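You operate a simulated robot arm through the tools that you are given. There is no shell and no other tool. Be economical: measure what you need, move in short steps, check, and stop when the job is done.

You run a simulated two-armed robot. Do the job below in one go: nothing can be reset, and whatever is moved stays where it is left.

JOB
Switch off Warm B's heater and pump and drain the bath empty.
Fine: heater and pump are off before the red valve opens; the valve is shut again; the troughs' other valve handles, pump switches, dials, buttons and pedals stay as they are.

It is judged by the outcome, as a careful person would: the job done as asked, and still so three seconds after it is handed in. It fails if anything else is knocked over, pushed out of place, dropped, spilled or broken.

ROBOT AND FRAMES
Two 7-joint arms with two-finger parallel grippers on one trunk, on a base that drives. Base frame: it is fixed to the floor where the robot stands at the start and does not move with it; the origin is under the middle of the robot, x ahead of it, y to its left, z up. Lengths are in mm, angles in rad, forces in N, time in s.
The left shoulder is at the start at [20, 170, 953], the right one opposite. With the tool pointing down near the work surface each hand reaches from about 100 to 660 mm from the robot's upright axis, wherever it stands, measured 20 degrees to its own side. Places, roughly: cold-a blue valve handle [-600, -1400, 900]; cold-a green valve handle [-800, -2700, 300]; cold-a orange button [-800, -2500, 300]; cold-a pump turn switch [-700, -2300, 600]; cold-a red valve handle [-700, -1600, 800]; cold-a white button [-800, -2000, 400]; cold-b blue valve handle [600, -1400, 900]; cold-b green valve handle [800, -2700, 300]; cold-b orange button [800, -2500, 300]; cold-b pump turn switch [700, -2200, 600]; cold-b red valve handle [700, -1600, 800]; cold-b white button [800, -2000, 400]; warm-a far brake pedal [-700, 900, 100]; warm-a heater dial [-700, 400, 600]; warm-a near brake pedal [-600, -200, 100]; warm-a red valve handle [-700, -100, 800]. Payload 3.8 kg a hand.
Tool frame (each hand has its own): the origin (TCP) lies between the finger pads and is the grasp point; the fingertips stand 30 mm ahead of it; z points along the fingers, y is the line along which they close. The gripper opens to 110 mm. The fingers are 20 mm wide and 10 mm thick; the gripper's body (48 by 112 mm) begins 55 mm behind the TCP.
Orientation is told as [roll, pitch, yaw] about the base's x, y, z axes, in that order, counted from this pose: with the fingers straight down and closing along the base's y, the tool's x points along the base's -x, its y along +y and its z along -z.

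CONTROLS
- The arms move only by the tool arm_command. It takes "left_increments", "right_increments" or both (then of equal length, played together; a hand with none holds still); each is a list of rows, each an object of numbers (a shift or turn left out is 0, a gripper value left out holds the last): "x", "y", "z": the shift along the tool's x, y, z in cm; "ax", "ay", "az": the turn, a rotation vector about the tool's x, y, z in rad; "fingers": the opening in per cent of the stroke, from 0 (shut) to 100 (fully open). In form: [{"x": .., "y": .., "z": .., "ax": .., "ay": .., "az": .., "fingers": ..}, ...]. A call has 1 to 20 rows; each row is the pose to reach, as a shift and turn from the pose commanded when the call began, along the tool's axes at that moment. A row lasts 0.2 s, in which the tool goes at most 50 mm and 0.15 rad; a call with a longer step from one row to the next is refused whole, and so is a gripper value outside its range. Where a pose cannot be reached the arm comes as near as it can. A force on the tool above 40 N (or 10 N above the force at the start of the call, whichever is more), or a blocked arm, ends the call early, and 0.2 s more pass. The fingers move at their own pace (about 72 mm/s each) and stop on an object; they squeeze with about 28 N. The grip force told is the motor's: it shows also when the fingers shut on nothing. Time passes only in rows, and 0.2 s behind the last, so rows that repeat a pose let the fingers close. It gives the time, the measured TCP pose, the force on the tool (base axes), the opening and the grip force at its end, in the units of the frame above (readings bear some noise), with the torque about the TCP (base axes, N m) and any sound that the robot's microphone picked up, and new pictures: "show" is both (left out), scene, wrist or none (wrist: the cameras of the hands that moved).
- Cameras (640 x 400 px; columns grow to the right, rows downward): "scene" is now at [55.3, -90, 1098.2]; the picture's right is [-0.94, -0.33, 0.00], its down [-0.21, 0.60, -0.77] and it looks along [0.25, -0.73, -0.64] (base axes); focal length 214 px, centre (320, 200). "left" rides on the left gripper at [72, -17, -103] in its tool frame; the picture's right is [0.23, 0.97, 0.00], its down [-0.76, 0.18, -0.62] and it looks along [-0.61, 0.14, 0.78] (tool axes); focal length 222 px, centre (320, 200). "right" rides on the right gripper at [72, 17, -103] in its tool frame; the picture's right is [-0.23, 0.97, 0.00], its down [-0.76, -0.18, -0.62] and it looks along [-0.61, -0.14, 0.78] (tool axes); focal length 222 px, centre (320, 200). There is no depth. A picture from a camera that has moved, and an enlarged one, comes with that camera's place and axes in the base frame and with its lens. The place of the scene camera against the robot may be out by one fixed shift of up to 12 mm in any direction.
- move_column(by): slides the trunk up (or, below 0, down) by that many mm; the arms and the scene camera ride with it, the base frame stays. It gives what a move gives, with no picture.
- steer(legs): drives the robot by 1 to 6 legs, each [ahead, turn to the left] in mm and rad, along the robot's own axes; the way and the turn of a leg run together, so that a leg with both is an arc; at most 1500 mm and 3.142 rad a leg. The arms and the cameras ride along, it lands a little off, and it stops where it bumps. It gives what a move gives, and a new picture of the scene camera.
- aim_head(pan, tilt): turns the head with the scene camera to pan (to the left, within 1.396 rad either way) and tilt (down, from -0.506 to 1.204), counted from straight ahead of the robot. It gives what a move gives, and a new picture of the scene camera.
- zoom(camera, box): a new picture of the part [left, top, right, bottom] of that camera's present view, enlarged. The clock stands still meanwhile.
- hand_in(): hands the job in; it is judged then, once.

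Go step by step. Nothing tells you exact positions but the pictures and the camera data: compare them with the known pose of the tool, close in by small moves and look again before you grip or let go. The budget is 120 turns and 260 pictures, counting those below and the enlarged ones. Unless the task says otherwise, let go and move clear before handing in, and close with one line.

The tools are called after ">>>" as a command line: name --argument value ..., lists and objects as JSON in quotes. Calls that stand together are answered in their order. arm_command: Moves the arms, as the interface text tells. Its arguments: {"type":"object","properties":{"left_increments":{"type":"array"},"right_increments":{"type":"array"},"show":{"type":"string","enum":["both","scene","wrist","none"]}},"required":[]} The other tools are called the same way: move_column (by) slides the trunk up or down; steer (legs) drives the base; aim_head (pan, tilt) turns the head that bears the scene camera; zoom (camera, box) takes an enlarged picture of a part of a camera's view; hand_in () hands the job in.

At the start:

```text
t: 0.0
left_position: [416.5, 66.9, 982.9]
left_tcp_rot: [-0.001, 0.0, 0.0]
left_ft_force: [0.0, 0.0, 0.3]
left_moment: [-0.02, 0.0, 0.02]
left_grip_width: 109.7
left_gripper_force: 0.0
right_position: [468.9, -350.5, 1029.0]
right_tcp_rot: [0.002, -0.001, 0.001]
right_ft_force: [-0.8, 0.2, 0.1]
right_moment: [-0.01, 0.02, 0.02]
right_grip_width: 110.0
right_gripper_force: 0.1
trunk travel left (down, up): [-50.0, 520.0]
robot x, y, heading: [1.0, -1.7, -0.004]
head pan, tilt: [-1.236, 0.693]
```

scene: 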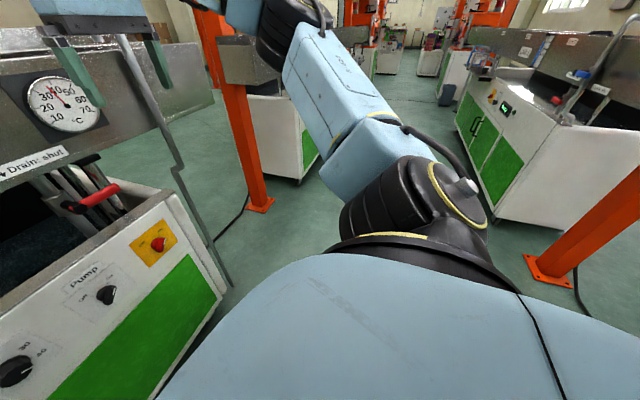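
right: 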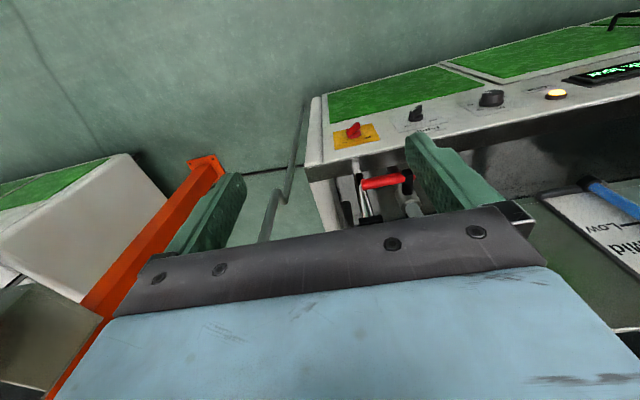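
left: 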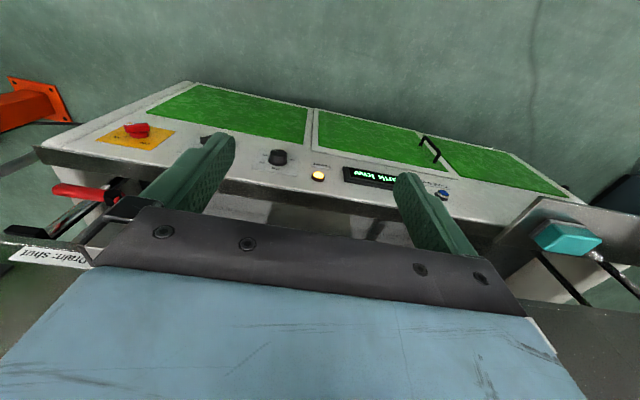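

I see a trough ahead of the robot (probably Warm B, mirror of Warm A), with red drain valve, pump switch and dial on its near side. I look around with the head first.

>>> aim_head --pan -0.5 --tilt 0.6

>>> aim_head --pan 0.4 --tilt 0.6

```text
t: 1.1
left_position: [416.6, 66.6, 981.2]
left_tcp_rot: [0.0, 0.001, 0.001]
left_ft_force: [-1.0, -0.2, 0.6]
left_moment: [0.0, 0.0, -0.02]
left_grip_width: 110.2
left_gripper_force: 0.0
right_position: [469.2, -350.8, 1029.2]
right_tcp_rot: [0.0, 0.001, 0.001]
right_ft_force: [0.1, 0.5, -0.2]
right_moment: [-0.01, 0.01, -0.01]
right_grip_width: 110.1
right_gripper_force: 0.0
trunk travel left (down, up): [-50.0, 520.0]
robot x, y, heading: [3.6, 1.1, -0.001]
head pan, tilt: [-0.499, 0.6]
camera scene: at [104.8, -52.0, 1106.2], right [-0.48, -0.88, 0.0], down [-0.5, 0.27, -0.83], along [0.72, -0.4, -0.56], focal length 214 px, centre (320, 200)
```

scene: 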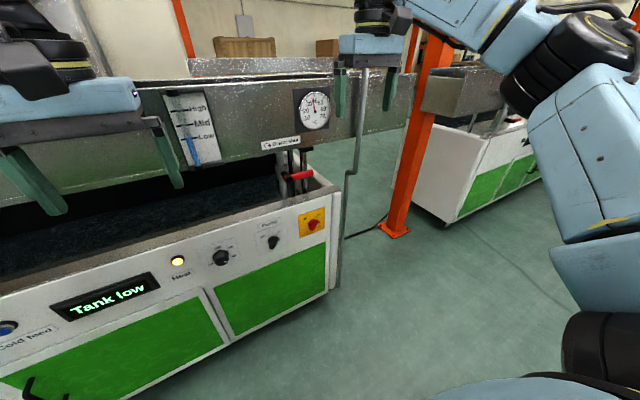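

```text
t: 2.3
left_position: [417.5, 66.9, 980.8]
left_tcp_rot: [0.0, -0.002, -0.001]
left_ft_force: [-0.5, 0.1, -0.8]
left_moment: [-0.01, 0.02, -0.01]
left_grip_width: 109.9
left_gripper_force: 0.0
right_position: [470.5, -349.6, 1028.5]
right_tcp_rot: [-0.002, 0.001, 0.001]
right_ft_force: [0.3, 0.4, 0.5]
right_moment: [-0.03, 0.03, 0.04]
right_grip_width: 109.8
right_gripper_force: 0.1
trunk travel left (down, up): [-50.0, 520.0]
robot x, y, heading: [-1.9, -1.3, -0.0]
head pan, tilt: [0.4, 0.6]
camera scene: at [108.6, 24.7, 1106.2], right [0.39, -0.92, 0.0], down [-0.52, -0.22, -0.83], along [0.76, 0.32, -0.56], focal length 214 px, centre (320, 200)
```

scene: 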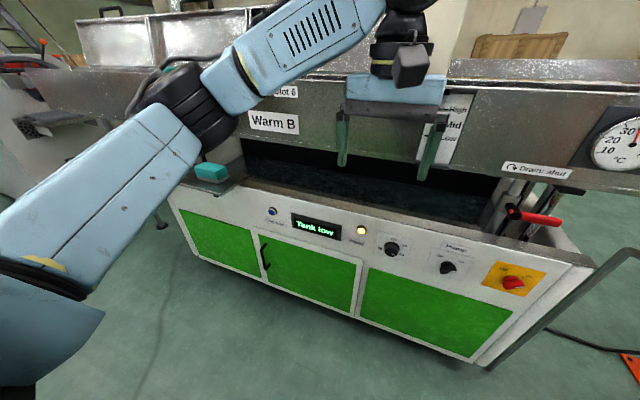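

This is Warm B. I zoom in on the panel to read dials and labels.

>>> zoom --camera "scene" --box '[360, 220, 480, 295]'

>>> zoom --camera "scene" --box '[460, 150, 620, 300]'

>>> zoom --camera "scene" --box '[240, 180, 400, 280]'

```text
5.33 times, centred on (420, 258) of scene
camera zoom: at [108.6, 24.7, 1106.2], right [0.39, -0.92, 0.0], down [-0.52, -0.22, -0.83], along [0.76, 0.32, -0.56], focal length 1144 px, centre (-213, -107)
```

zoom: 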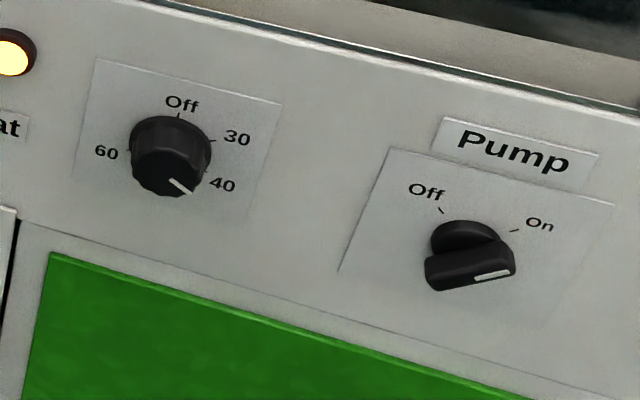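

```text
2.67 times, centred on (540, 225) of scene
camera zoom: at [108.6, 24.7, 1106.2], right [0.39, -0.92, 0.0], down [-0.52, -0.22, -0.83], along [0.76, 0.32, -0.56], focal length 572 px, centre (-267, 133)
```

zoom: 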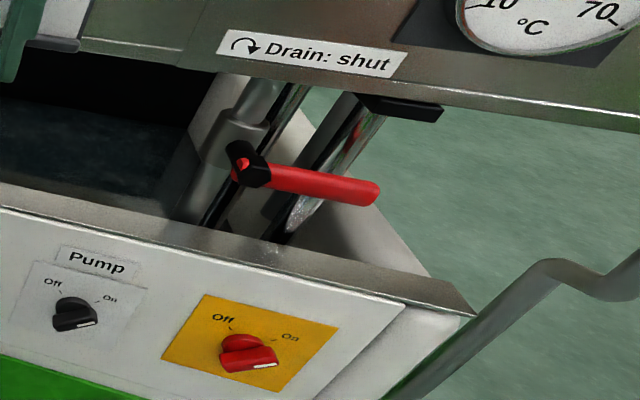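

```text
4.00 times, centred on (320, 230) of scene
camera zoom: at [108.6, 24.7, 1106.2], right [0.39, -0.92, 0.0], down [-0.52, -0.22, -0.83], along [0.76, 0.32, -0.56], focal length 858 px, centre (320, 80)
```

zoom: 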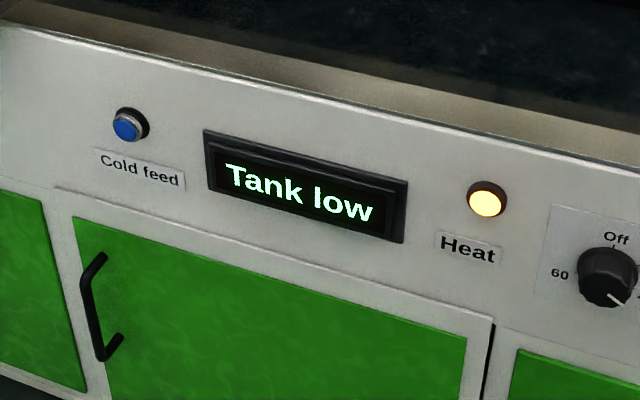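

The heater dial sits near [628, 0, 600] at about 40, and the pump switch near [628, -160, 590] is at On. The red main switch is a different thing and I leave it alone. I bring the right hand to point forward in front of the panel.

>>> arm_command --right_increments '[{"x": 1, "y": 1.5, "z": 3, "ay": -0.13}, {"x": 2, "y": 3, "z": 6, "ay": -0.26}, {"x": 3, "y": 4.5, "z": 9, "ay": -0.39}, {"x": 4, "y": 6, "z": 12, "ay": -0.52}, {"x": 5, "y": 7.5, "z": 15, "ay": -0.65}, {"x": 6, "y": 9, "z": 18, "ay": -0.78}, {"x": 7, "y": 10.5, "z": 21, "ay": -0.91}, {"x": 8, "y": 12, "z": 24, "ay": -1.04}, {"x": 9, "y": 13.5, "z": 27, "ay": -1.17}, {"x": 9, "y": 15, "z": 30, "ay": -1.3}, {"x": 9, "y": 16.5, "z": 33, "ay": -1.43}, {"x": 9, "y": 18, "z": 36, "ay": -1.56}]'

```text
t: 4.9
left_position: [417.9, 68.4, 980.0]
left_tcp_rot: [-0.001, 0.002, 0.003]
left_ft_force: [0.4, 0.6, 0.2]
left_moment: [-0.12, 0.05, -0.03]
left_grip_width: 109.6
left_gripper_force: 0.1
right_position: [407.5, -126.3, 729.8]
right_tcp_rot: [0.193, -0.912, -0.212]
right_ft_force: [-0.1, 0.3, 0.4]
right_moment: [-0.03, 0.0, -0.02]
right_grip_width: 110.0
right_gripper_force: 0.0
right hand out of reach, approached as far as the arm can: row 7, 8, 9, 10, 11, 12
trunk travel left (down, up): [-50.0, 520.0]
robot x, y, heading: [1.4, 2.2, 0.0]
head pan, tilt: [0.4, 0.6]
camera scene: at [109.9, 27.1, 1106.0], right [0.39, -0.92, 0.0], down [-0.52, -0.22, -0.82], along [0.76, 0.32, -0.57], focal length 214 px, centre (320, 200)
camera right: at [282.3, -102.5, 737.0], right [0.19, 0.94, 0.29], down [-0.05, -0.29, 0.96], along [0.98, -0.2, -0.01], focal length 222 px, centre (320, 200)
```

scene: 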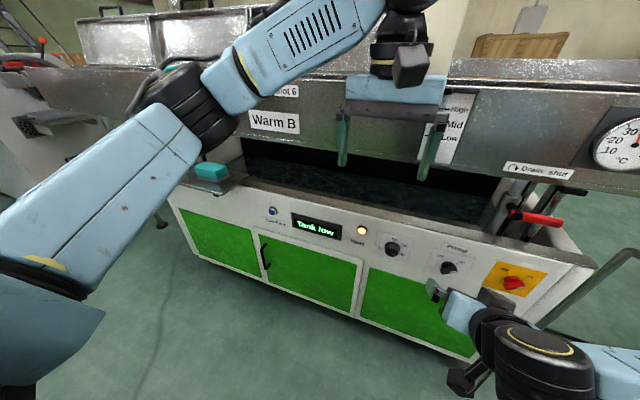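
right: 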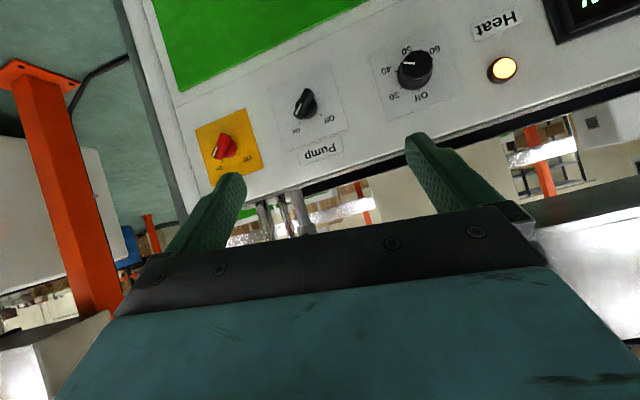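

The hand can't quite get level from this close, so I'll back the base up. First I zoom in on the dial and pump marks.

>>> zoom --camera "right" --box '[360, 30, 480, 110]'

>>> zoom --camera "right" --box '[240, 60, 360, 170]'

>>> steer --legs '[[-150, 0]]'

```text
5.00 times, centred on (420, 70) of right
camera zoom: at [282.3, -102.5, 737.0], right [0.19, 0.94, 0.29], down [-0.05, -0.29, 0.96], along [0.98, -0.2, -0.01], focal length 1111 px, centre (-180, 850)
```

zoom: 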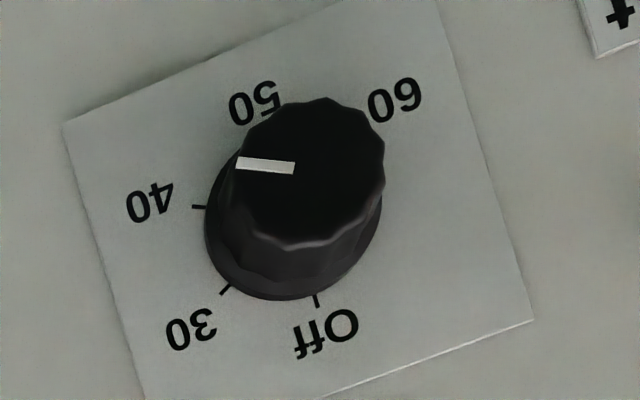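

```text
3.64 times, centred on (300, 115) of right
camera zoom: at [282.3, -102.5, 737.0], right [0.19, 0.94, 0.29], down [-0.05, -0.29, 0.96], along [0.98, -0.2, -0.01], focal length 808 px, centre (393, 509)
```

zoom: 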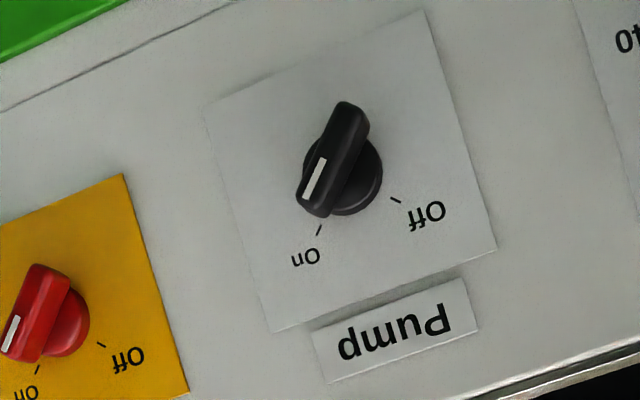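

```text
t: 6.3
left_position: [267.7, 65.6, 980.7]
left_tcp_rot: [-0.001, 0.0, -0.002]
left_ft_force: [0.1, -0.3, 0.7]
left_moment: [0.04, 0.02, -0.01]
left_grip_width: 109.9
left_gripper_force: 0.0
right_position: [257.3, -128.7, 729.9]
right_tcp_rot: [0.197, -0.909, -0.216]
right_ft_force: [-0.2, -0.2, -0.4]
right_moment: [0.03, 0.01, -0.01]
right_grip_width: 110.4
right_gripper_force: 0.1
trunk travel left (down, up): [-50.0, 520.0]
robot x, y, heading: [-148.6, 0.3, -0.004]
head pan, tilt: [0.4, 0.6]
camera scene: at [-40.0, 24.7, 1106.3], right [0.39, -0.92, 0.0], down [-0.52, -0.22, -0.83], along [0.76, 0.32, -0.56], focal length 214 px, centre (320, 200)
```

scene: 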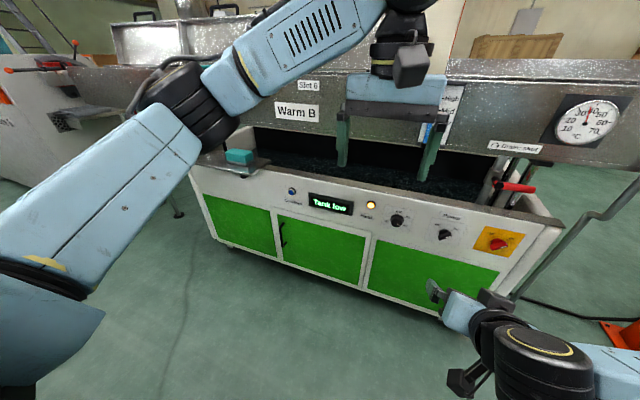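

Dial is at 40 (Off straight up, about 105° counterclockwise away); pump On is 45° right of up, Off 45° left. With the base backed up I test whether the commanded level pose is now reached.

>>> arm_command --right_increments '[{"x": 0}, {"x": 0}, {"x": 0}]' --show "none"

```text
t: 7.1
left_position: [268.8, 66.0, 981.0]
left_tcp_rot: [0.002, 0.0, -0.001]
left_ft_force: [0.4, 0.1, -0.9]
left_moment: [0.0, 0.01, -0.01]
left_grip_width: 110.1
left_gripper_force: 0.1
right_position: [256.7, -129.6, 729.9]
right_tcp_rot: [0.197, -0.909, -0.217]
right_ft_force: [-0.7, -1.2, -0.5]
right_moment: [0.0, 0.03, -0.03]
right_grip_width: 109.9
right_gripper_force: 0.0
trunk travel left (down, up): [-50.0, 520.0]
robot x, y, heading: [-151.9, 0.9, 0.003]
head pan, tilt: [0.4, 0.6]
```

The command reference follows the real pose. Now I level the hand and bring it 200 mm short of the pump switch.

>>> arm_command --right_increments '[{"x": -0.5, "y": -0.6, "z": 4.0, "ax": -0.001, "ay": -0.09, "az": -0.027}, {"x": -1.0, "y": -1.2, "z": 8.1, "ax": -0.002, "ay": -0.18, "az": -0.054}, {"x": -1.6, "y": -1.8, "z": 12.1, "ax": -0.003, "ay": -0.27, "az": -0.081}, {"x": -2.1, "y": -2.4, "z": 16.2, "ax": -0.004, "ay": -0.36, "az": -0.109}, {"x": -2.6, "y": -3.0, "z": 20.2, "ax": -0.005, "ay": -0.447, "az": -0.136}]'

```text
t: 8.3
left_position: [268.5, 64.8, 981.8]
left_tcp_rot: [0.001, 0.001, -0.001]
left_ft_force: [0.1, 0.0, 0.2]
left_moment: [-0.01, -0.01, 0.02]
left_grip_width: 109.8
left_gripper_force: 0.1
right_position: [444.5, -62.6, 682.5]
right_tcp_rot: [-0.059, -1.327, -0.004]
right_ft_force: [0.0, -0.3, 0.2]
right_moment: [0.0, 0.0, 0.01]
right_grip_width: 109.8
right_gripper_force: 0.1
right hand out of reach, approached as far as the arm can: row 2, 3, 4, 5
trunk travel left (down, up): [-50.0, 520.0]
robot x, y, heading: [-149.7, -0.1, -0.008]
head pan, tilt: [0.4, 0.6]
camera scene: at [-39.2, 24.3, 1106.1], right [0.39, -0.92, 0.0], down [-0.52, -0.22, -0.82], along [0.76, 0.32, -0.57], focal length 214 px, centre (320, 200)
camera right: at [327.4, -39.1, 635.9], right [0.11, 0.97, 0.21], down [-0.43, -0.14, 0.89], along [0.9, -0.19, 0.4], focal length 222 px, centre (320, 200)
```

scene: 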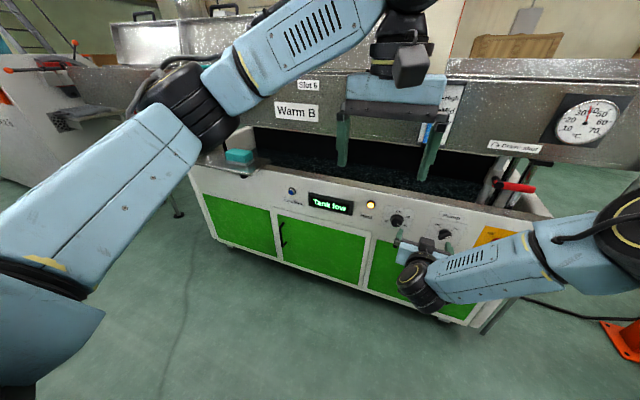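
right: 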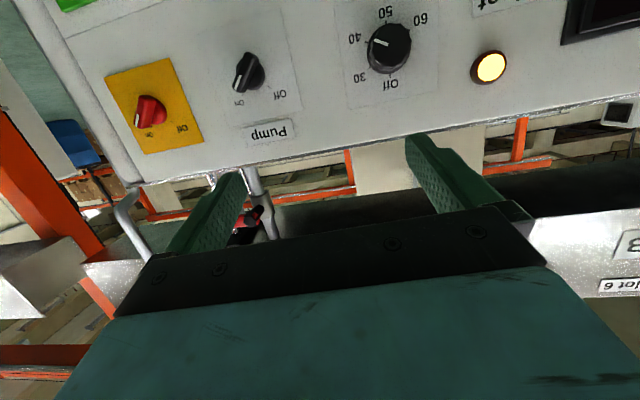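

The wrist limits the levelling, so I lower the trunk and back off a bit more to flatten the forearm.

>>> move_column --by -50

>>> steer --legs '[[-120, 0]]'

>>> zoom --camera "scene" --box '[340, 150, 580, 300]'

```text
t: 9.2
left_position: [268.6, 65.0, 931.5]
left_tcp_rot: [0.0, 0.0, -0.001]
left_ft_force: [0.9, 0.1, 0.3]
left_moment: [0.02, 0.0, -0.01]
left_grip_width: 110.0
left_gripper_force: 0.0
right_position: [442.0, -62.6, 632.9]
right_tcp_rot: [-0.054, -1.329, -0.003]
right_ft_force: [0.4, -0.2, 0.2]
right_moment: [-0.01, -0.03, -0.01]
right_grip_width: 110.1
right_gripper_force: 0.0
trunk travel left (down, up): [0.0, 570.0]
robot x, y, heading: [-144.2, -1.5, -0.003]
head pan, tilt: [0.4, 0.6]
```

```text
t: 10.4
left_position: [152.7, 67.1, 931.2]
left_tcp_rot: [0.0, 0.001, 0.0]
left_ft_force: [0.1, 0.2, 0.5]
left_moment: [0.01, 0.02, -0.01]
left_grip_width: 110.2
left_gripper_force: 0.0
right_position: [327.1, -61.6, 632.9]
right_tcp_rot: [-0.056, -1.327, -0.002]
right_ft_force: [0.4, 0.0, -0.2]
right_moment: [-0.02, 0.01, -0.03]
right_grip_width: 110.2
right_gripper_force: 0.1
trunk travel left (down, up): [0.0, 570.0]
robot x, y, heading: [-262.9, -2.7, -0.001]
head pan, tilt: [0.4, 0.6]
camera scene: at [-156.1, 25.0, 1056.3], right [0.39, -0.92, 0.0], down [-0.52, -0.22, -0.83], along [0.76, 0.32, -0.56], focal length 214 px, centre (320, 200)
```

scene: 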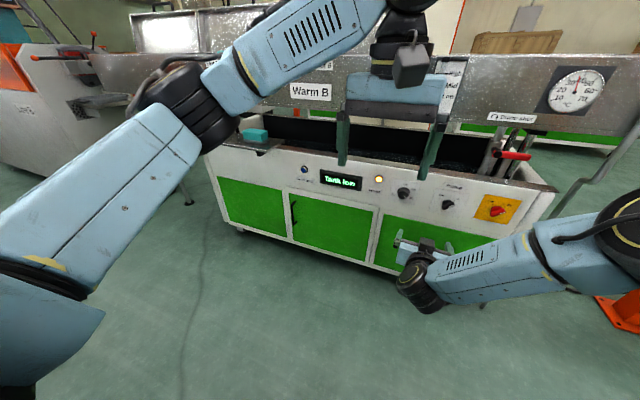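

```text
2.67 times, centred on (460, 225) of scene
camera zoom: at [-156.1, 25.0, 1056.3], right [0.39, -0.92, 0.0], down [-0.52, -0.22, -0.83], along [0.76, 0.32, -0.56], focal length 572 px, centre (-53, 133)
```

zoom: 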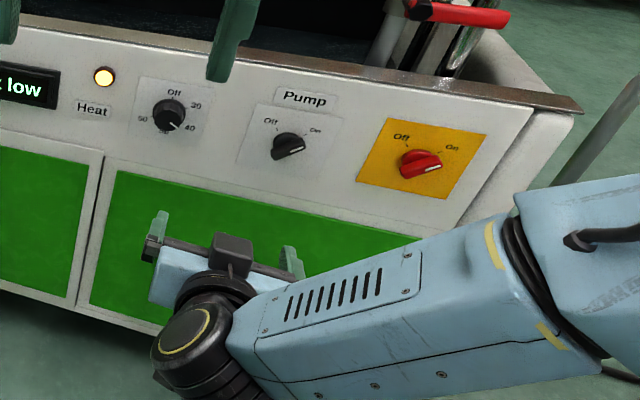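

Now I move the hand to about 100 mm short of the pump switch, keeping this tilt.

>>> arm_command --right_increments '[{"x": -0.4, "y": -1.7, "z": 4.2}, {"x": -0.9, "y": -3.3, "z": 8.4}, {"x": -1.3, "y": -5.0, "z": 12.5}, {"x": -1.7, "y": -6.7, "z": 16.7}, {"x": -2.2, "y": -8.3, "z": 20.9}]'

```text
t: 11.6
left_position: [152.4, 66.5, 931.9]
left_tcp_rot: [0.0, 0.001, 0.001]
left_ft_force: [0.5, 1.2, -0.1]
left_moment: [-0.03, 0.01, -0.01]
left_grip_width: 110.0
left_gripper_force: 0.0
right_position: [500.1, -151.4, 610.7]
right_tcp_rot: [-0.055, -1.323, 0.0]
right_ft_force: [-0.5, -0.2, -0.4]
right_moment: [-0.01, -0.02, -0.02]
right_grip_width: 109.8
right_gripper_force: 0.1
right hand out of reach, approached as far as the arm can: row 1, 2, 3, 4, 5
trunk travel left (down, up): [0.0, 570.0]
robot x, y, heading: [-265.9, 0.2, -0.005]
head pan, tilt: [0.4, 0.6]
camera scene: at [-155.9, 25.0, 1056.3], right [0.39, -0.92, 0.0], down [-0.52, -0.22, -0.83], along [0.76, 0.32, -0.56], focal length 214 px, centre (320, 200)
camera right: at [384.5, -128.1, 565.6], right [0.11, 0.97, 0.21], down [-0.43, -0.14, 0.89], along [0.9, -0.18, 0.4], focal length 222 px, centre (320, 200)
```

scene: 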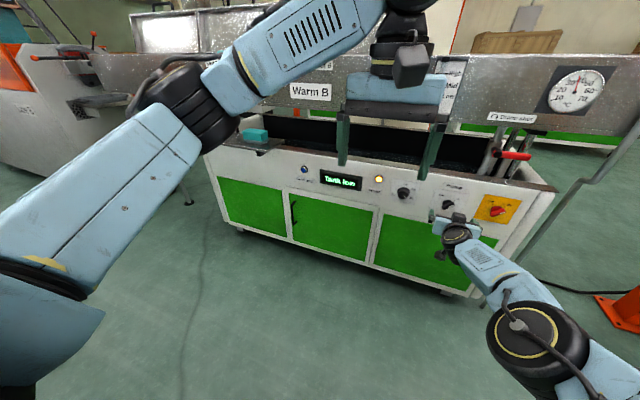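
right: 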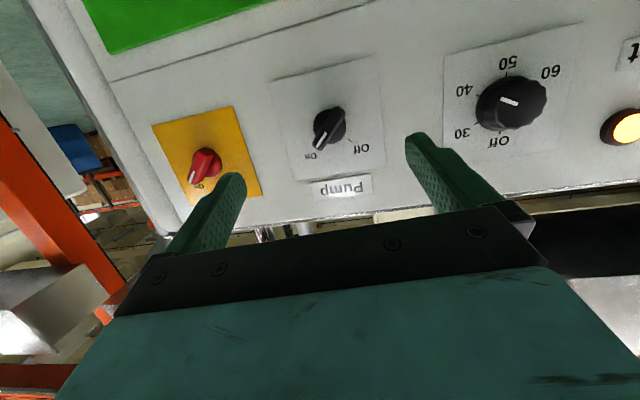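

From triangulation the panel looks vertical at x ≈ 633, the pump knob about [615, -148, 590]. I level the hand more here and see whether the arm allows it.

>>> arm_command --right_increments '[{"x": 0.5, "z": -0.5, "ax": -0.028, "ay": -0.12}, {"x": 1.5, "z": -0.5, "ax": -0.056, "ay": -0.24}, {"x": 2, "z": -0.5, "ax": -0.056, "ay": -0.24}]' --show "none"

```text
t: 12.4
left_position: [153.3, 66.2, 931.2]
left_tcp_rot: [0.001, 0.002, 0.0]
left_ft_force: [0.3, -0.2, -0.2]
left_moment: [0.0, 0.01, 0.0]
left_grip_width: 110.0
left_gripper_force: 0.1
right_position: [502.5, -140.9, 626.5]
right_tcp_rot: [-0.068, -1.367, 0.008]
right_ft_force: [-0.2, -0.1, 0.7]
right_moment: [0.01, 0.03, 0.05]
right_grip_width: 109.5
right_gripper_force: 0.1
right hand out of reach, approached as far as the arm can: row 1, 2, 3
trunk travel left (down, up): [0.0, 570.0]
robot x, y, heading: [-265.7, -1.5, -0.004]
head pan, tilt: [0.4, 0.6]
```

The wrist limit blocks facing the panel straight on. A better stance is the robot turned left along the panel, with the right hand pointing sideways at it, so I tuck the right hand back first.

>>> arm_command --right_increments '[{"x": -1.1, "y": -0.9, "z": -4.3, "ay": 0.08}, {"x": -2.2, "y": -1.8, "z": -8.7, "ay": 0.16}, {"x": -3.2, "y": -2.7, "z": -13.0, "ay": 0.24}, {"x": -4.3, "y": -3.6, "z": -17.4, "ay": 0.32}, {"x": -5.4, "y": -4.5, "z": -21.7, "ay": 0.4}, {"x": -6.5, "y": -5.4, "z": -26.0, "ay": 0.48}, {"x": -7.5, "y": -6.3, "z": -30.4, "ay": 0.56}, {"x": -8.6, "y": -7.2, "z": -34.7, "ay": 0.64}, {"x": -9.7, "y": -8.2, "z": -39.0, "ay": 0.72}]' --show "none"

>>> steer --legs '[[0, -1.052], [645, 0], [0, 2.052]]'

```text
t: 14.4
left_position: [153.5, 66.7, 930.2]
left_tcp_rot: [0.003, 0.0, 0.0]
left_ft_force: [0.0, -0.5, 0.0]
left_moment: [0.0, 0.03, 0.0]
left_grip_width: 110.0
left_gripper_force: 0.1
right_position: [430.4, 9.6, 863.4]
right_tcp_rot: [-0.02, -0.687, -0.048]
right_ft_force: [-0.2, 0.1, 0.2]
right_moment: [-0.02, -0.03, -0.04]
right_grip_width: 109.9
right_gripper_force: 0.0
right hand out of reach, approached as far as the arm can: row 1, 2, 3, 4, 5, 6, 7, 8, 9
trunk travel left (down, up): [0.0, 570.0]
robot x, y, heading: [-263.4, -1.4, -0.0]
head pan, tilt: [0.4, 0.6]
```

```text
t: 15.4
left_position: [153.9, 46.2, 931.7]
left_tcp_rot: [-0.001, 0.0, -0.051]
left_ft_force: [-0.1, -0.8, 0.2]
left_moment: [0.04, 0.0, 0.04]
left_grip_width: 110.2
left_gripper_force: 0.0
right_position: [431.9, -23.6, 863.2]
right_tcp_rot: [-0.02, -0.686, -0.096]
right_ft_force: [0.3, 0.5, 0.4]
right_moment: [-0.02, 0.01, 0.01]
right_grip_width: 110.1
right_gripper_force: 0.1
trunk travel left (down, up): [0.0, 570.0]
robot x, y, heading: [-262.3, -3.0, -0.046]
head pan, tilt: [0.4, 0.6]
stopped in leg 1: the robot was blocked; the commanded pose is now the measured one
camera scene: at [-154.5, 20.4, 1056.2], right [0.34, -0.94, 0.0], down [-0.53, -0.2, -0.83], along [0.77, 0.28, -0.56], focal length 214 px, centre (320, 200)
```

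scene: 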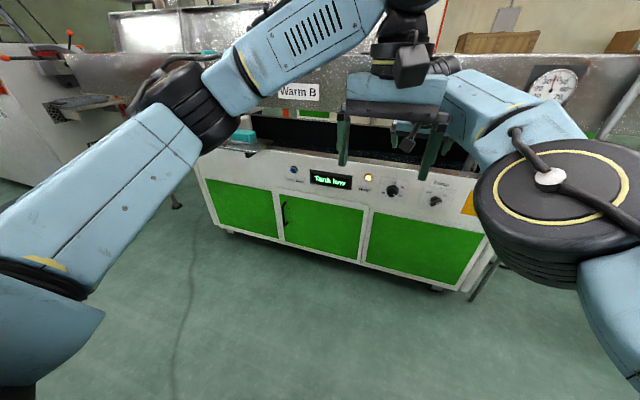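

The robot got blocked when turning right; something is close. I look around to both sides.

>>> aim_head --pan -1.35 --tilt 0.75

>>> aim_head --pan 1.35 --tilt 0.75

```text
t: 17.1
left_position: [155.1, 45.6, 930.1]
left_tcp_rot: [0.0, 0.0, -0.049]
left_ft_force: [0.0, 0.3, 0.3]
left_moment: [-0.01, 0.01, 0.01]
left_grip_width: 110.0
left_gripper_force: 0.0
right_position: [431.0, -25.4, 863.4]
right_tcp_rot: [-0.02, -0.687, -0.095]
right_ft_force: [0.5, -0.9, -0.6]
right_moment: [0.02, 0.01, -0.01]
right_grip_width: 109.9
right_gripper_force: 0.1
trunk travel left (down, up): [0.0, 570.0]
robot x, y, heading: [-266.5, -0.3, -0.045]
head pan, tilt: [-1.349, 0.75]
camera scene: at [-223.0, -91.8, 1043.3], right [-0.98, -0.17, 0.0], down [-0.12, 0.67, -0.73], along [0.13, -0.72, -0.68], focal length 214 px, centre (320, 200)
```

scene: 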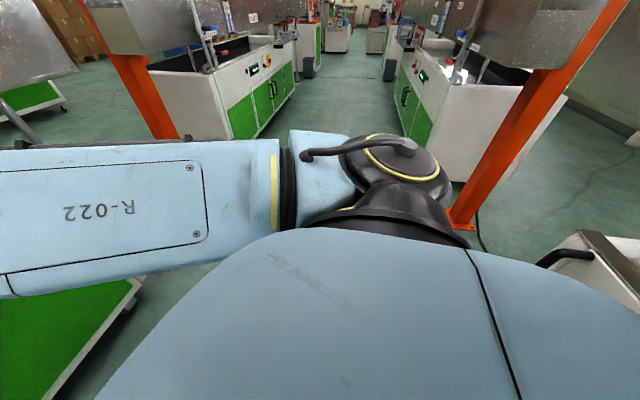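

```text
t: 19.5
left_position: [155.2, 46.7, 931.1]
left_tcp_rot: [-0.002, 0.002, -0.051]
left_ft_force: [-0.4, 0.5, 0.7]
left_moment: [0.02, 0.01, 0.01]
left_grip_width: 109.7
left_gripper_force: 0.1
right_position: [430.2, -23.3, 864.9]
right_tcp_rot: [-0.018, -0.688, -0.096]
right_ft_force: [0.9, 0.5, 0.0]
right_moment: [-0.04, -0.01, -0.01]
right_grip_width: 110.1
right_gripper_force: 0.1
trunk travel left (down, up): [0.0, 570.0]
robot x, y, heading: [-265.1, 1.1, -0.05]
head pan, tilt: [1.349, 0.75]
camera scene: at [-215.3, 69.7, 1043.3], right [0.96, -0.27, 0.0], down [-0.18, -0.66, -0.73], along [0.19, 0.7, -0.68], focal length 214 px, centre (320, 200)
```

scene: 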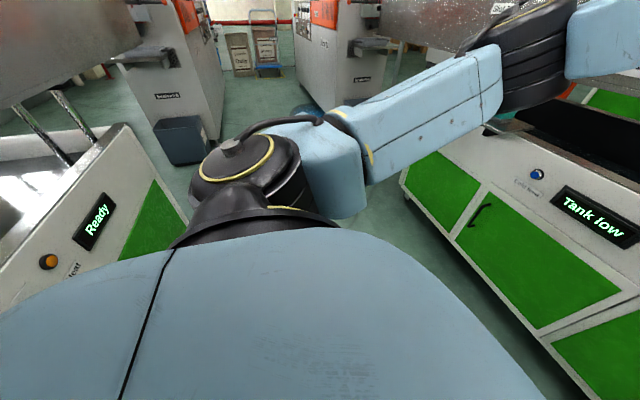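

The base rear is near Warm A, and the right hand is stretched forward. I fold the right hand back to a safe tool-down pose before driving.

>>> arm_command --right_increments '[{"x": 0.6, "y": -3.6, "z": -2.2, "ay": 0.076}, {"x": 1.3, "y": -7.2, "z": -4.4, "ay": 0.152}, {"x": 1.9, "y": -10.8, "z": -6.6, "ay": 0.229}, {"x": 2.6, "y": -14.4, "z": -8.8, "ay": 0.305}, {"x": 3.2, "y": -17.9, "z": -11, "ay": 0.38}, {"x": 3.9, "y": -21.5, "z": -13.2, "ay": 0.458}, {"x": 4.5, "y": -25.1, "z": -15.4, "ay": 0.534}, {"x": 5.1, "y": -28.7, "z": -17.6, "ay": 0.61}, {"x": 5.8, "y": -32.3, "z": -19.8, "ay": 0.687}, {"x": 5.8, "y": -32.3, "z": -19.8, "ay": 0.687}]' --show "none"

```text
t: 21.7
left_position: [155.6, 45.4, 931.4]
left_tcp_rot: [0.001, 0.002, -0.048]
left_ft_force: [1.1, 0.4, 0.9]
left_moment: [-0.01, -0.01, 0.02]
left_grip_width: 109.9
left_gripper_force: 0.0
right_position: [224.6, -326.4, 983.5]
right_tcp_rot: [-0.016, 0.001, -0.108]
right_ft_force: [-0.3, -0.2, 0.3]
right_moment: [-0.04, -0.02, -0.01]
right_grip_width: 109.9
right_gripper_force: 0.2
trunk travel left (down, up): [0.0, 570.0]
robot x, y, heading: [-265.9, 1.5, -0.046]
head pan, tilt: [1.349, 0.75]
```

Hand is tucked. Now I drive away from Warm A, round to the right, and turn left to stand alongside the panel.

>>> steer --legs '[[150, 0], [0, -1.168], [498, 0], [0, 2.214]]'

```text
t: 32.3
left_position: [405.1, -255.8, 932.7]
left_tcp_rot: [-0.002, -0.003, 0.405]
left_ft_force: [0.2, 0.3, 0.1]
left_moment: [0.02, -0.04, 0.0]
left_grip_width: 110.4
left_gripper_force: 0.0
right_position: [625.0, -559.0, 991.0]
right_tcp_rot: [-0.016, 0.007, 0.36]
right_ft_force: [-22.1, -1.6, 1.4]
right_moment: [0.18, -1.4, -0.03]
right_grip_width: 110.1
right_gripper_force: 0.1
trunk travel left (down, up): [0.0, 570.0]
robot x, y, heading: [53.9, -480.2, 0.415]
head pan, tilt: [1.349, 0.75]
stopped in leg 4: the force on the tool passed its limit at 123 N (the readings are from after the stop); the commanded pose is now the measured one
camera scene: at [58.0, -401.6, 1043.4], right [0.98, 0.19, 0.0], down [0.13, -0.67, -0.73], along [-0.13, 0.72, -0.68], focal length 214 px, centre (320, 200)
```

scene: 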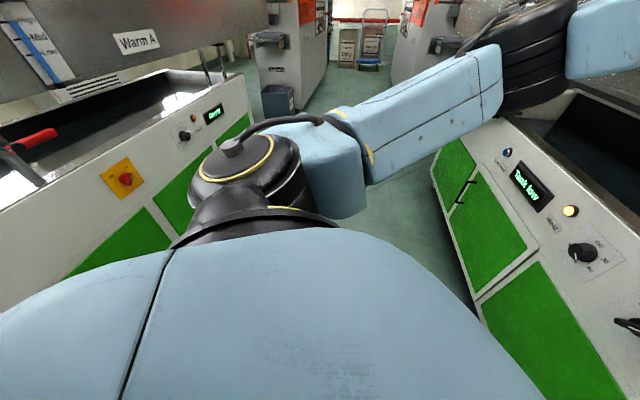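

The right hand touched the tank's back wall (z≈990, x≈650+). I back away at once and look at it.

>>> steer --legs '[[-120, 0]]'

>>> aim_head --pan -0.4 --tilt 0.5

>>> zoom --camera "right" --box '[0, 0, 640, 400]'

```text
t: 33.5
left_position: [296.9, -301.2, 931.5]
left_tcp_rot: [0.0, 0.0, 0.412]
left_ft_force: [0.8, 0.6, -0.4]
left_moment: [0.02, -0.03, 0.01]
left_grip_width: 109.9
left_gripper_force: 0.0
right_position: [521.9, -605.0, 986.9]
right_tcp_rot: [-0.015, 0.01, 0.359]
right_ft_force: [-0.3, -0.3, -0.9]
right_moment: [-0.01, -0.01, -0.02]
right_grip_width: 110.3
right_gripper_force: 0.1
trunk travel left (down, up): [0.0, 570.0]
robot x, y, heading: [-55.3, -528.6, 0.412]
head pan, tilt: [1.349, 0.75]
camera scene: at [-47.6, -448.6, 1043.4], right [0.98, 0.19, 0.0], down [0.13, -0.67, -0.73], along [-0.14, 0.72, -0.68], focal length 214 px, centre (320, 200)
```

scene: 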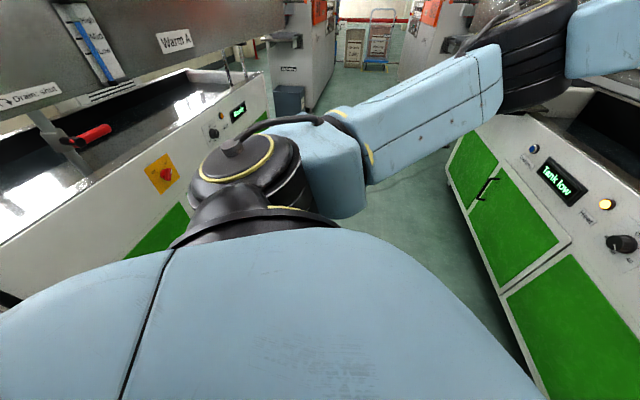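

```text
t: 35.3
left_position: [299.3, -300.6, 931.4]
left_tcp_rot: [0.0, 0.002, 0.412]
left_ft_force: [0.1, -0.2, 0.3]
left_moment: [-0.01, 0.01, 0.0]
left_grip_width: 109.9
left_gripper_force: 0.1
right_position: [521.9, -605.0, 986.7]
right_tcp_rot: [-0.015, 0.011, 0.358]
right_ft_force: [-0.2, 0.4, -0.2]
right_moment: [0.03, 0.03, 0.03]
right_grip_width: 110.1
right_gripper_force: 0.2
trunk travel left (down, up): [0.0, 570.0]
robot x, y, heading: [-56.4, -529.9, 0.412]
head pan, tilt: [-0.4, 0.499]
camera scene: at [59.5, -528.5, 1065.3], right [0.01, -1.0, 0.0], down [-0.48, -0.01, -0.88], along [0.88, 0.01, -0.48], focal length 214 px, centre (320, 200)
```

scene: 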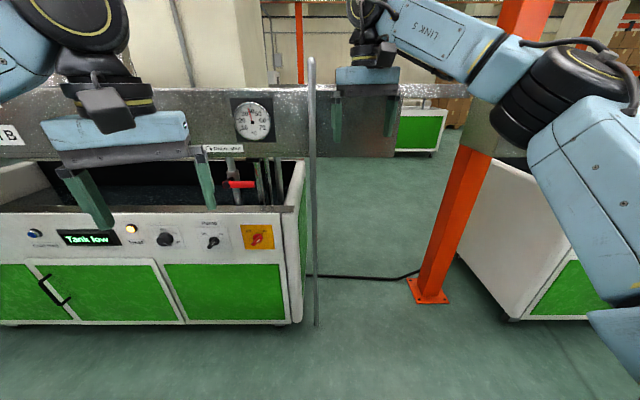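

```text
1.00 times, centred on (320, 200) of right (not enlarged: the box is as wide or as high as the picture)
camera zoom: at [448.2, -610.7, 1090.4], right [-0.13, 0.99, -0.02], down [0.78, 0.11, 0.62], along [0.61, 0.07, -0.79], focal length 222 px, centre (320, 200)
```

zoom: 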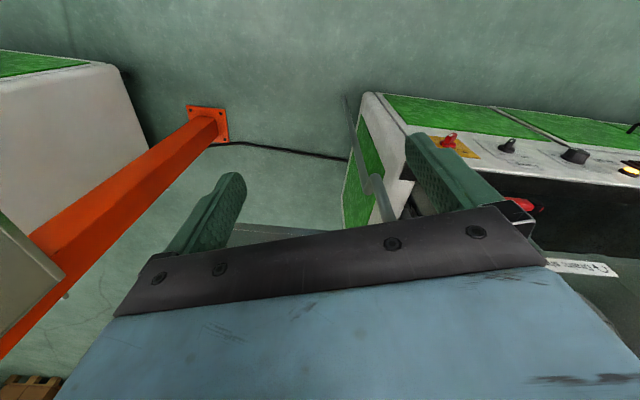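

Backed off; nothing looks displaced. Here in free space I turn the right hand to a level sideways-pointing pose (at the panel's height) before driving in.

>>> arm_command --right_increments '[{"x": 1.55, "y": 1.02, "z": 3.2, "ax": 0.126, "ay": -0.041, "az": -0.041}, {"x": 3.1, "y": 2.05, "z": 6.45, "ax": 0.252, "ay": -0.081, "az": -0.081}, {"x": 4.65, "y": 3.07, "z": 9.7, "ax": 0.379, "ay": -0.122, "az": -0.122}, {"x": 6.2, "y": 4.1, "z": 12.9, "ax": 0.505, "ay": -0.163, "az": -0.163}, {"x": 7.75, "y": 5.1, "z": 16.1, "ax": 0.631, "ay": -0.204, "az": -0.204}, {"x": 9.3, "y": 6.15, "z": 19.35, "ax": 0.757, "ay": -0.244, "az": -0.244}, {"x": 10.85, "y": 7.2, "z": 22.6, "ax": 0.884, "ay": -0.285, "az": -0.285}, {"x": 12.4, "y": 8.2, "z": 25.8, "ax": 1.01, "ay": -0.326, "az": -0.326}, {"x": 13.95, "y": 9.2, "z": 29.0, "ax": 1.136, "ay": -0.367, "az": -0.367}, {"x": 15.5, "y": 10.25, "z": 32.25, "ax": 1.262, "ay": -0.407, "az": -0.407}, {"x": 17.05, "y": 11.3, "z": 35.5, "ax": 1.389, "ay": -0.448, "az": -0.448}, {"x": 18.6, "y": 12.3, "z": 38.7, "ax": 1.515, "ay": -0.489, "az": -0.489}]'

```text
t: 37.9
left_position: [297.9, -301.4, 931.0]
left_tcp_rot: [0.0, 0.003, 0.413]
left_ft_force: [0.6, 0.1, 0.5]
left_moment: [0.04, 0.01, -0.02]
left_grip_width: 109.9
left_gripper_force: 0.2
right_position: [289.2, -544.5, 671.6]
right_tcp_rot: [-1.533, 0.017, 0.976]
right_ft_force: [0.5, -0.9, 0.0]
right_moment: [0.01, 0.0, -0.01]
right_grip_width: 110.0
right_gripper_force: 0.1
right hand out of reach, approached as far as the arm can: row 11, 12
trunk travel left (down, up): [0.0, 570.0]
robot x, y, heading: [-56.1, -531.4, 0.415]
head pan, tilt: [-0.4, 0.499]
camera scene: at [60.2, -529.2, 1065.3], right [0.01, -1.0, 0.0], down [-0.48, -0.01, -0.88], along [0.88, 0.01, -0.48], focal length 214 px, centre (320, 200)
camera right: at [162.9, -546.4, 658.9], right [0.09, 0.2, -0.98], down [-0.08, 0.98, 0.19], along [0.99, 0.06, 0.1], focal length 222 px, centre (320, 200)
```

scene: 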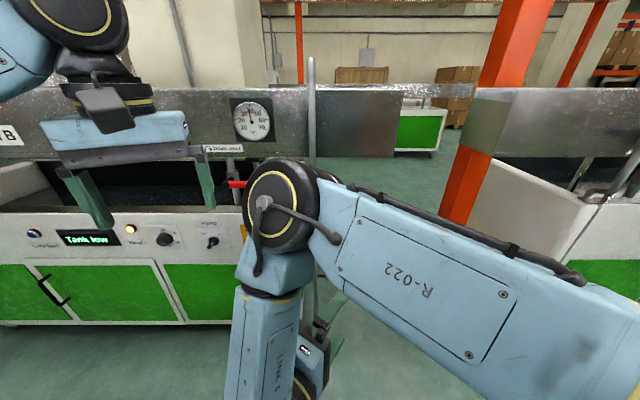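
right: 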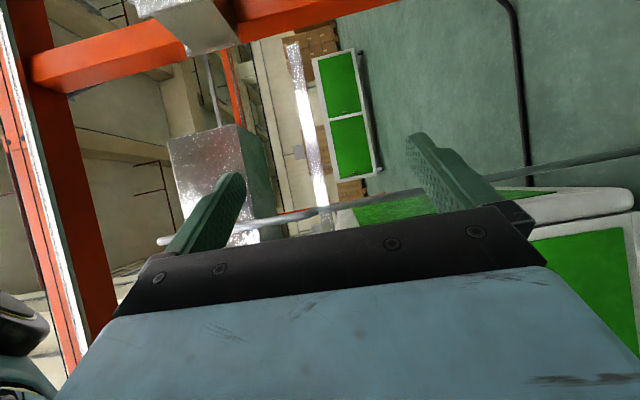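

The sideways level pose works here. Now I drive in alongside the panel: turn, go ahead, turn to heading 1.0.

>>> steer --legs '[[0, 0.358], [288, 0], [0, 0.227]]'

>>> aim_head --pan -1.0 --tilt 0.7

>>> zoom --camera "right" --box '[0, 0, 640, 400]'

```text
t: 41.8
left_position: [322.8, 49.5, 932.0]
left_tcp_rot: [-0.001, -0.001, 0.981]
left_ft_force: [0.2, 0.5, -0.1]
left_moment: [0.01, -0.01, -0.01]
left_grip_width: 110.0
left_gripper_force: 0.0
right_position: [446.3, -159.8, 671.2]
right_tcp_rot: [-1.531, 0.017, 1.549]
right_ft_force: [-0.3, -0.1, 0.6]
right_moment: [0.02, 0.0, 0.0]
right_grip_width: 109.9
right_gripper_force: 0.1
trunk travel left (down, up): [0.0, 570.0]
robot x, y, heading: [144.1, -331.4, 0.983]
head pan, tilt: [-0.4, 0.499]
camera scene: at [239.9, -274.6, 1065.3], right [0.55, -0.83, 0.0], down [-0.4, -0.26, -0.88], along [0.73, 0.49, -0.48], focal length 214 px, centre (320, 200)
```

scene: 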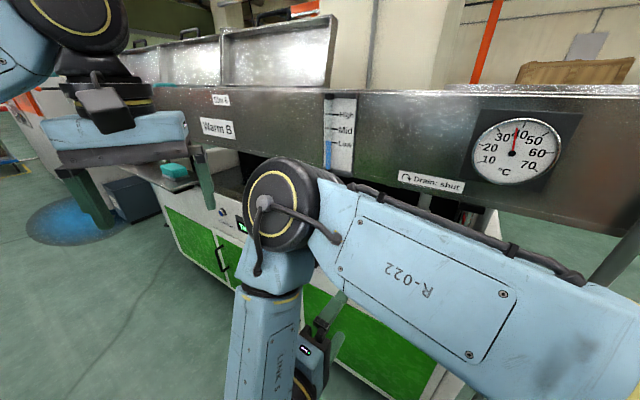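

```text
t: 42.8
left_position: [321.6, 50.7, 931.5]
left_tcp_rot: [0.001, 0.0, 0.983]
left_ft_force: [0.9, 0.1, 0.5]
left_moment: [0.01, -0.01, -0.02]
left_grip_width: 109.9
left_gripper_force: 0.1
right_position: [447.2, -160.3, 671.9]
right_tcp_rot: [-1.529, 0.018, 1.548]
right_ft_force: [-0.3, -0.8, 0.0]
right_moment: [-0.01, -0.02, 0.0]
right_grip_width: 110.0
right_gripper_force: 0.0
trunk travel left (down, up): [0.0, 570.0]
robot x, y, heading: [149.3, -332.0, 0.979]
head pan, tilt: [-1.0, 0.7]
camera scene: at [249.2, -326.1, 1047.6], right [-0.01, -1.0, 0.0], down [-0.64, 0.01, -0.77], along [0.77, -0.01, -0.64], focal length 214 px, centre (320, 200)
```

scene: 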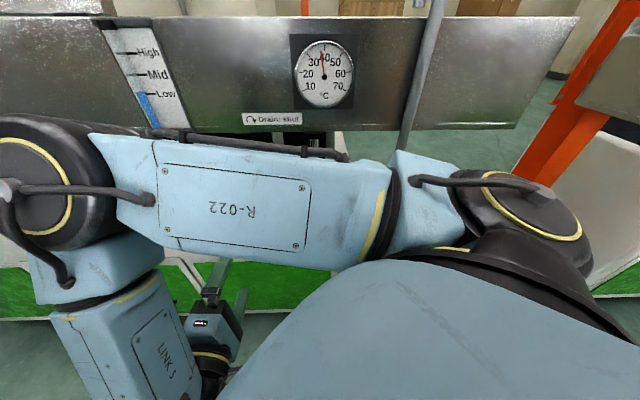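

```text
1.00 times, centred on (320, 200) of right (not enlarged: the box is as wide or as high as the picture)
camera zoom: at [340.6, -228.6, 659.2], right [-0.03, 0.21, -0.98], down [-0.6, 0.78, 0.19], along [0.8, 0.59, 0.1], focal length 222 px, centre (320, 200)
```

zoom: 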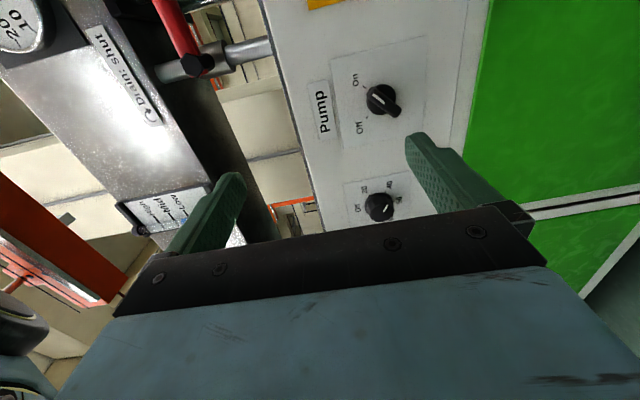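

Good view: pump switch at about [615, -152, 591], dial at [612, 1, 602]. I line up with the pump switch, rolling the hand so the fingers straddle the bar.

>>> arm_command --right_increments '[{"x": -0.2, "y": 1.3, "z": 1.6, "az": -0.131, "fingers": 60}, {"x": -0.4, "y": 2.6, "z": 3.2, "az": -0.262}, {"x": -0.7, "y": 3.9, "z": 4.8, "az": -0.393}, {"x": -0.9, "y": 5.2, "z": 6.4, "az": -0.524}, {"x": -1.1, "y": 6.5, "z": 8, "az": -0.655}, {"x": -1.3, "y": 7.8, "z": 9.6, "az": -0.785}]' --show "wrist"

```text
t: 44.2
left_position: [323.6, 50.3, 929.2]
left_tcp_rot: [0.004, 0.003, 0.983]
left_ft_force: [0.2, 0.1, -0.2]
left_moment: [0.02, 0.02, -0.01]
left_grip_width: 110.2
left_gripper_force: 0.1
right_position: [560.9, -79.9, 602.0]
right_tcp_rot: [-1.411, 0.798, 1.653]
right_ft_force: [1.1, -0.2, -0.5]
right_moment: [-0.01, -0.01, -0.05]
right_grip_width: 65.8
right_gripper_force: 0.0
right hand out of reach, approached as far as the arm can: row 1, 2, 3, 4, 5, 6
trunk travel left (down, up): [0.0, 570.0]
robot x, y, heading: [147.7, -334.8, 0.983]
head pan, tilt: [-1.0, 0.7]
camera right: at [460.0, -139.0, 652.0], right [-0.11, -0.54, -0.83], down [-0.65, 0.68, -0.35], along [0.76, 0.5, -0.42], focal length 222 px, centre (320, 200)
```

right: 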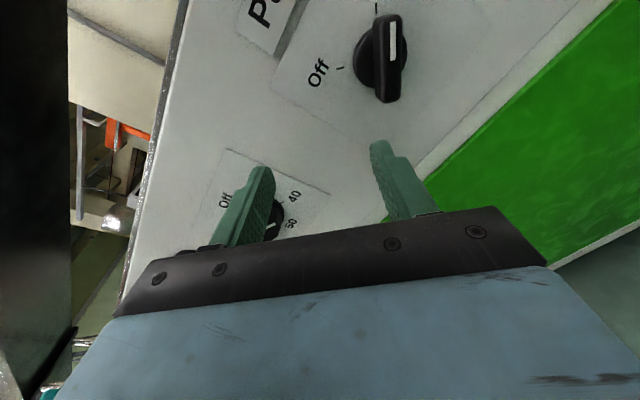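

The hand is too close to the body here, so I back up along my heading by 130 mm to give the arm room.

>>> steer --legs '[[-130, 0]]'

>>> arm_command --right_increments '[{"z": -0.5}, {"z": -0.5}]' --show "wrist"

```text
t: 45.5
left_position: [249.7, -60.0, 931.7]
left_tcp_rot: [-0.001, 0.001, 0.983]
left_ft_force: [-0.3, 0.8, 0.0]
left_moment: [0.01, 0.01, 0.0]
left_grip_width: 109.8
left_gripper_force: 0.0
right_position: [486.5, -190.2, 602.3]
right_tcp_rot: [-1.414, 0.798, 1.651]
right_ft_force: [-1.0, -0.7, -0.2]
right_moment: [0.01, 0.02, 0.01]
right_grip_width: 66.1
right_gripper_force: 0.0
trunk travel left (down, up): [0.0, 570.0]
robot x, y, heading: [74.8, -442.7, 0.986]
head pan, tilt: [-1.0, 0.7]
camera scene: at [176.3, -436.1, 1047.6], right [-0.02, -1.0, 0.0], down [-0.64, 0.01, -0.77], along [0.76, -0.01, -0.64], focal length 214 px, centre (320, 200)
```

scene: 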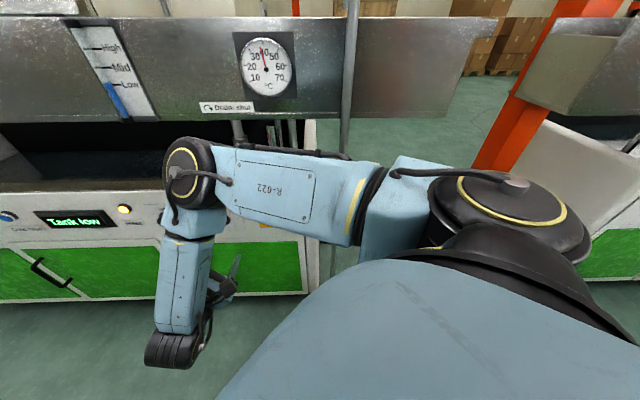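

```text
t: 46.1
left_position: [249.7, -59.0, 932.0]
left_tcp_rot: [-0.001, 0.003, 0.985]
left_ft_force: [0.3, -0.2, -0.4]
left_moment: [0.04, -0.02, 0.01]
left_grip_width: 110.0
left_gripper_force: 0.1
right_position: [481.1, -191.2, 604.0]
right_tcp_rot: [-1.408, 0.797, 1.654]
right_ft_force: [0.3, 0.0, -0.2]
right_moment: [-0.03, 0.01, 0.0]
right_grip_width: 65.8
right_gripper_force: 0.1
trunk travel left (down, up): [0.0, 570.0]
robot x, y, heading: [75.8, -440.9, 0.986]
head pan, tilt: [-1.0, 0.7]
camera right: at [381.0, -248.8, 655.0], right [-0.11, -0.54, -0.83], down [-0.65, 0.68, -0.35], along [0.76, 0.5, -0.42], focal length 222 px, centre (320, 200)
```

right: 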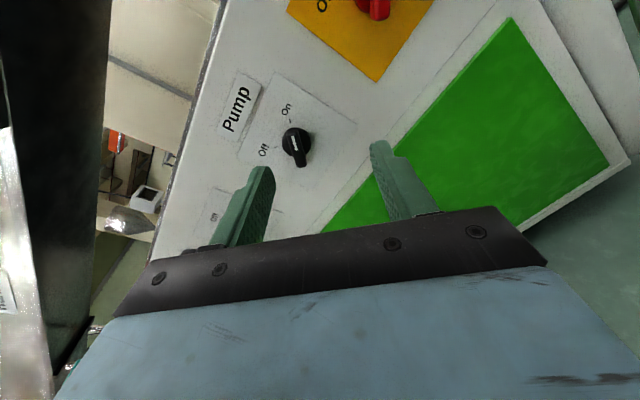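

Now reachable. I align exactly to the panel normal and move to 75 mm before the pump switch.

>>> arm_command --right_increments '[{"x": -1.2, "y": -0.9, "z": 2.0, "ax": 0.034, "ay": 0.019}, {"x": -2.3, "y": -1.8, "z": 4.0, "ax": 0.068, "ay": 0.038}, {"x": -3.45, "y": -2.65, "z": 5.9, "ax": 0.103, "ay": 0.058}, {"x": -3.45, "y": -2.65, "z": 5.9, "ax": 0.103, "ay": 0.058}]' --show "wrist"

```text
t: 47.1
left_position: [248.7, -58.9, 931.3]
left_tcp_rot: [0.0, 0.002, 0.981]
left_ft_force: [0.0, 0.7, -0.8]
left_moment: [0.0, -0.01, 0.0]
left_grip_width: 110.0
left_gripper_force: 0.1
right_position: [541.6, -148.6, 590.4]
right_tcp_rot: [-1.578, 0.805, 1.569]
right_ft_force: [-0.3, 0.3, -0.1]
right_moment: [-0.01, 0.0, 0.02]
right_grip_width: 66.0
right_gripper_force: 0.0
trunk travel left (down, up): [0.0, 570.0]
robot x, y, heading: [74.0, -440.5, 0.982]
head pan, tilt: [-1.0, 0.7]
camera right: at [438.0, -211.8, 629.3], right [0.01, -0.54, -0.84], down [-0.62, 0.65, -0.43], along [0.78, 0.53, -0.33], focal length 222 px, centre (320, 200)
```

right: 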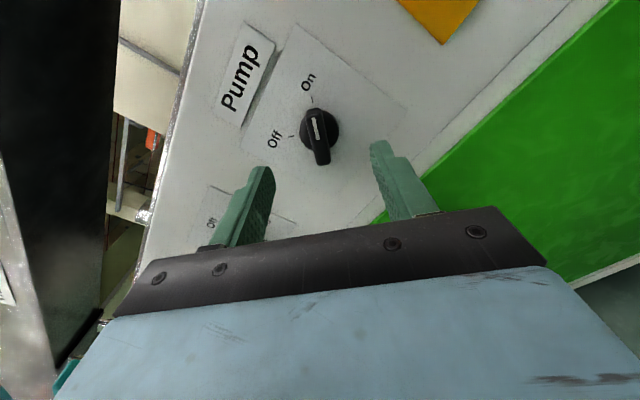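

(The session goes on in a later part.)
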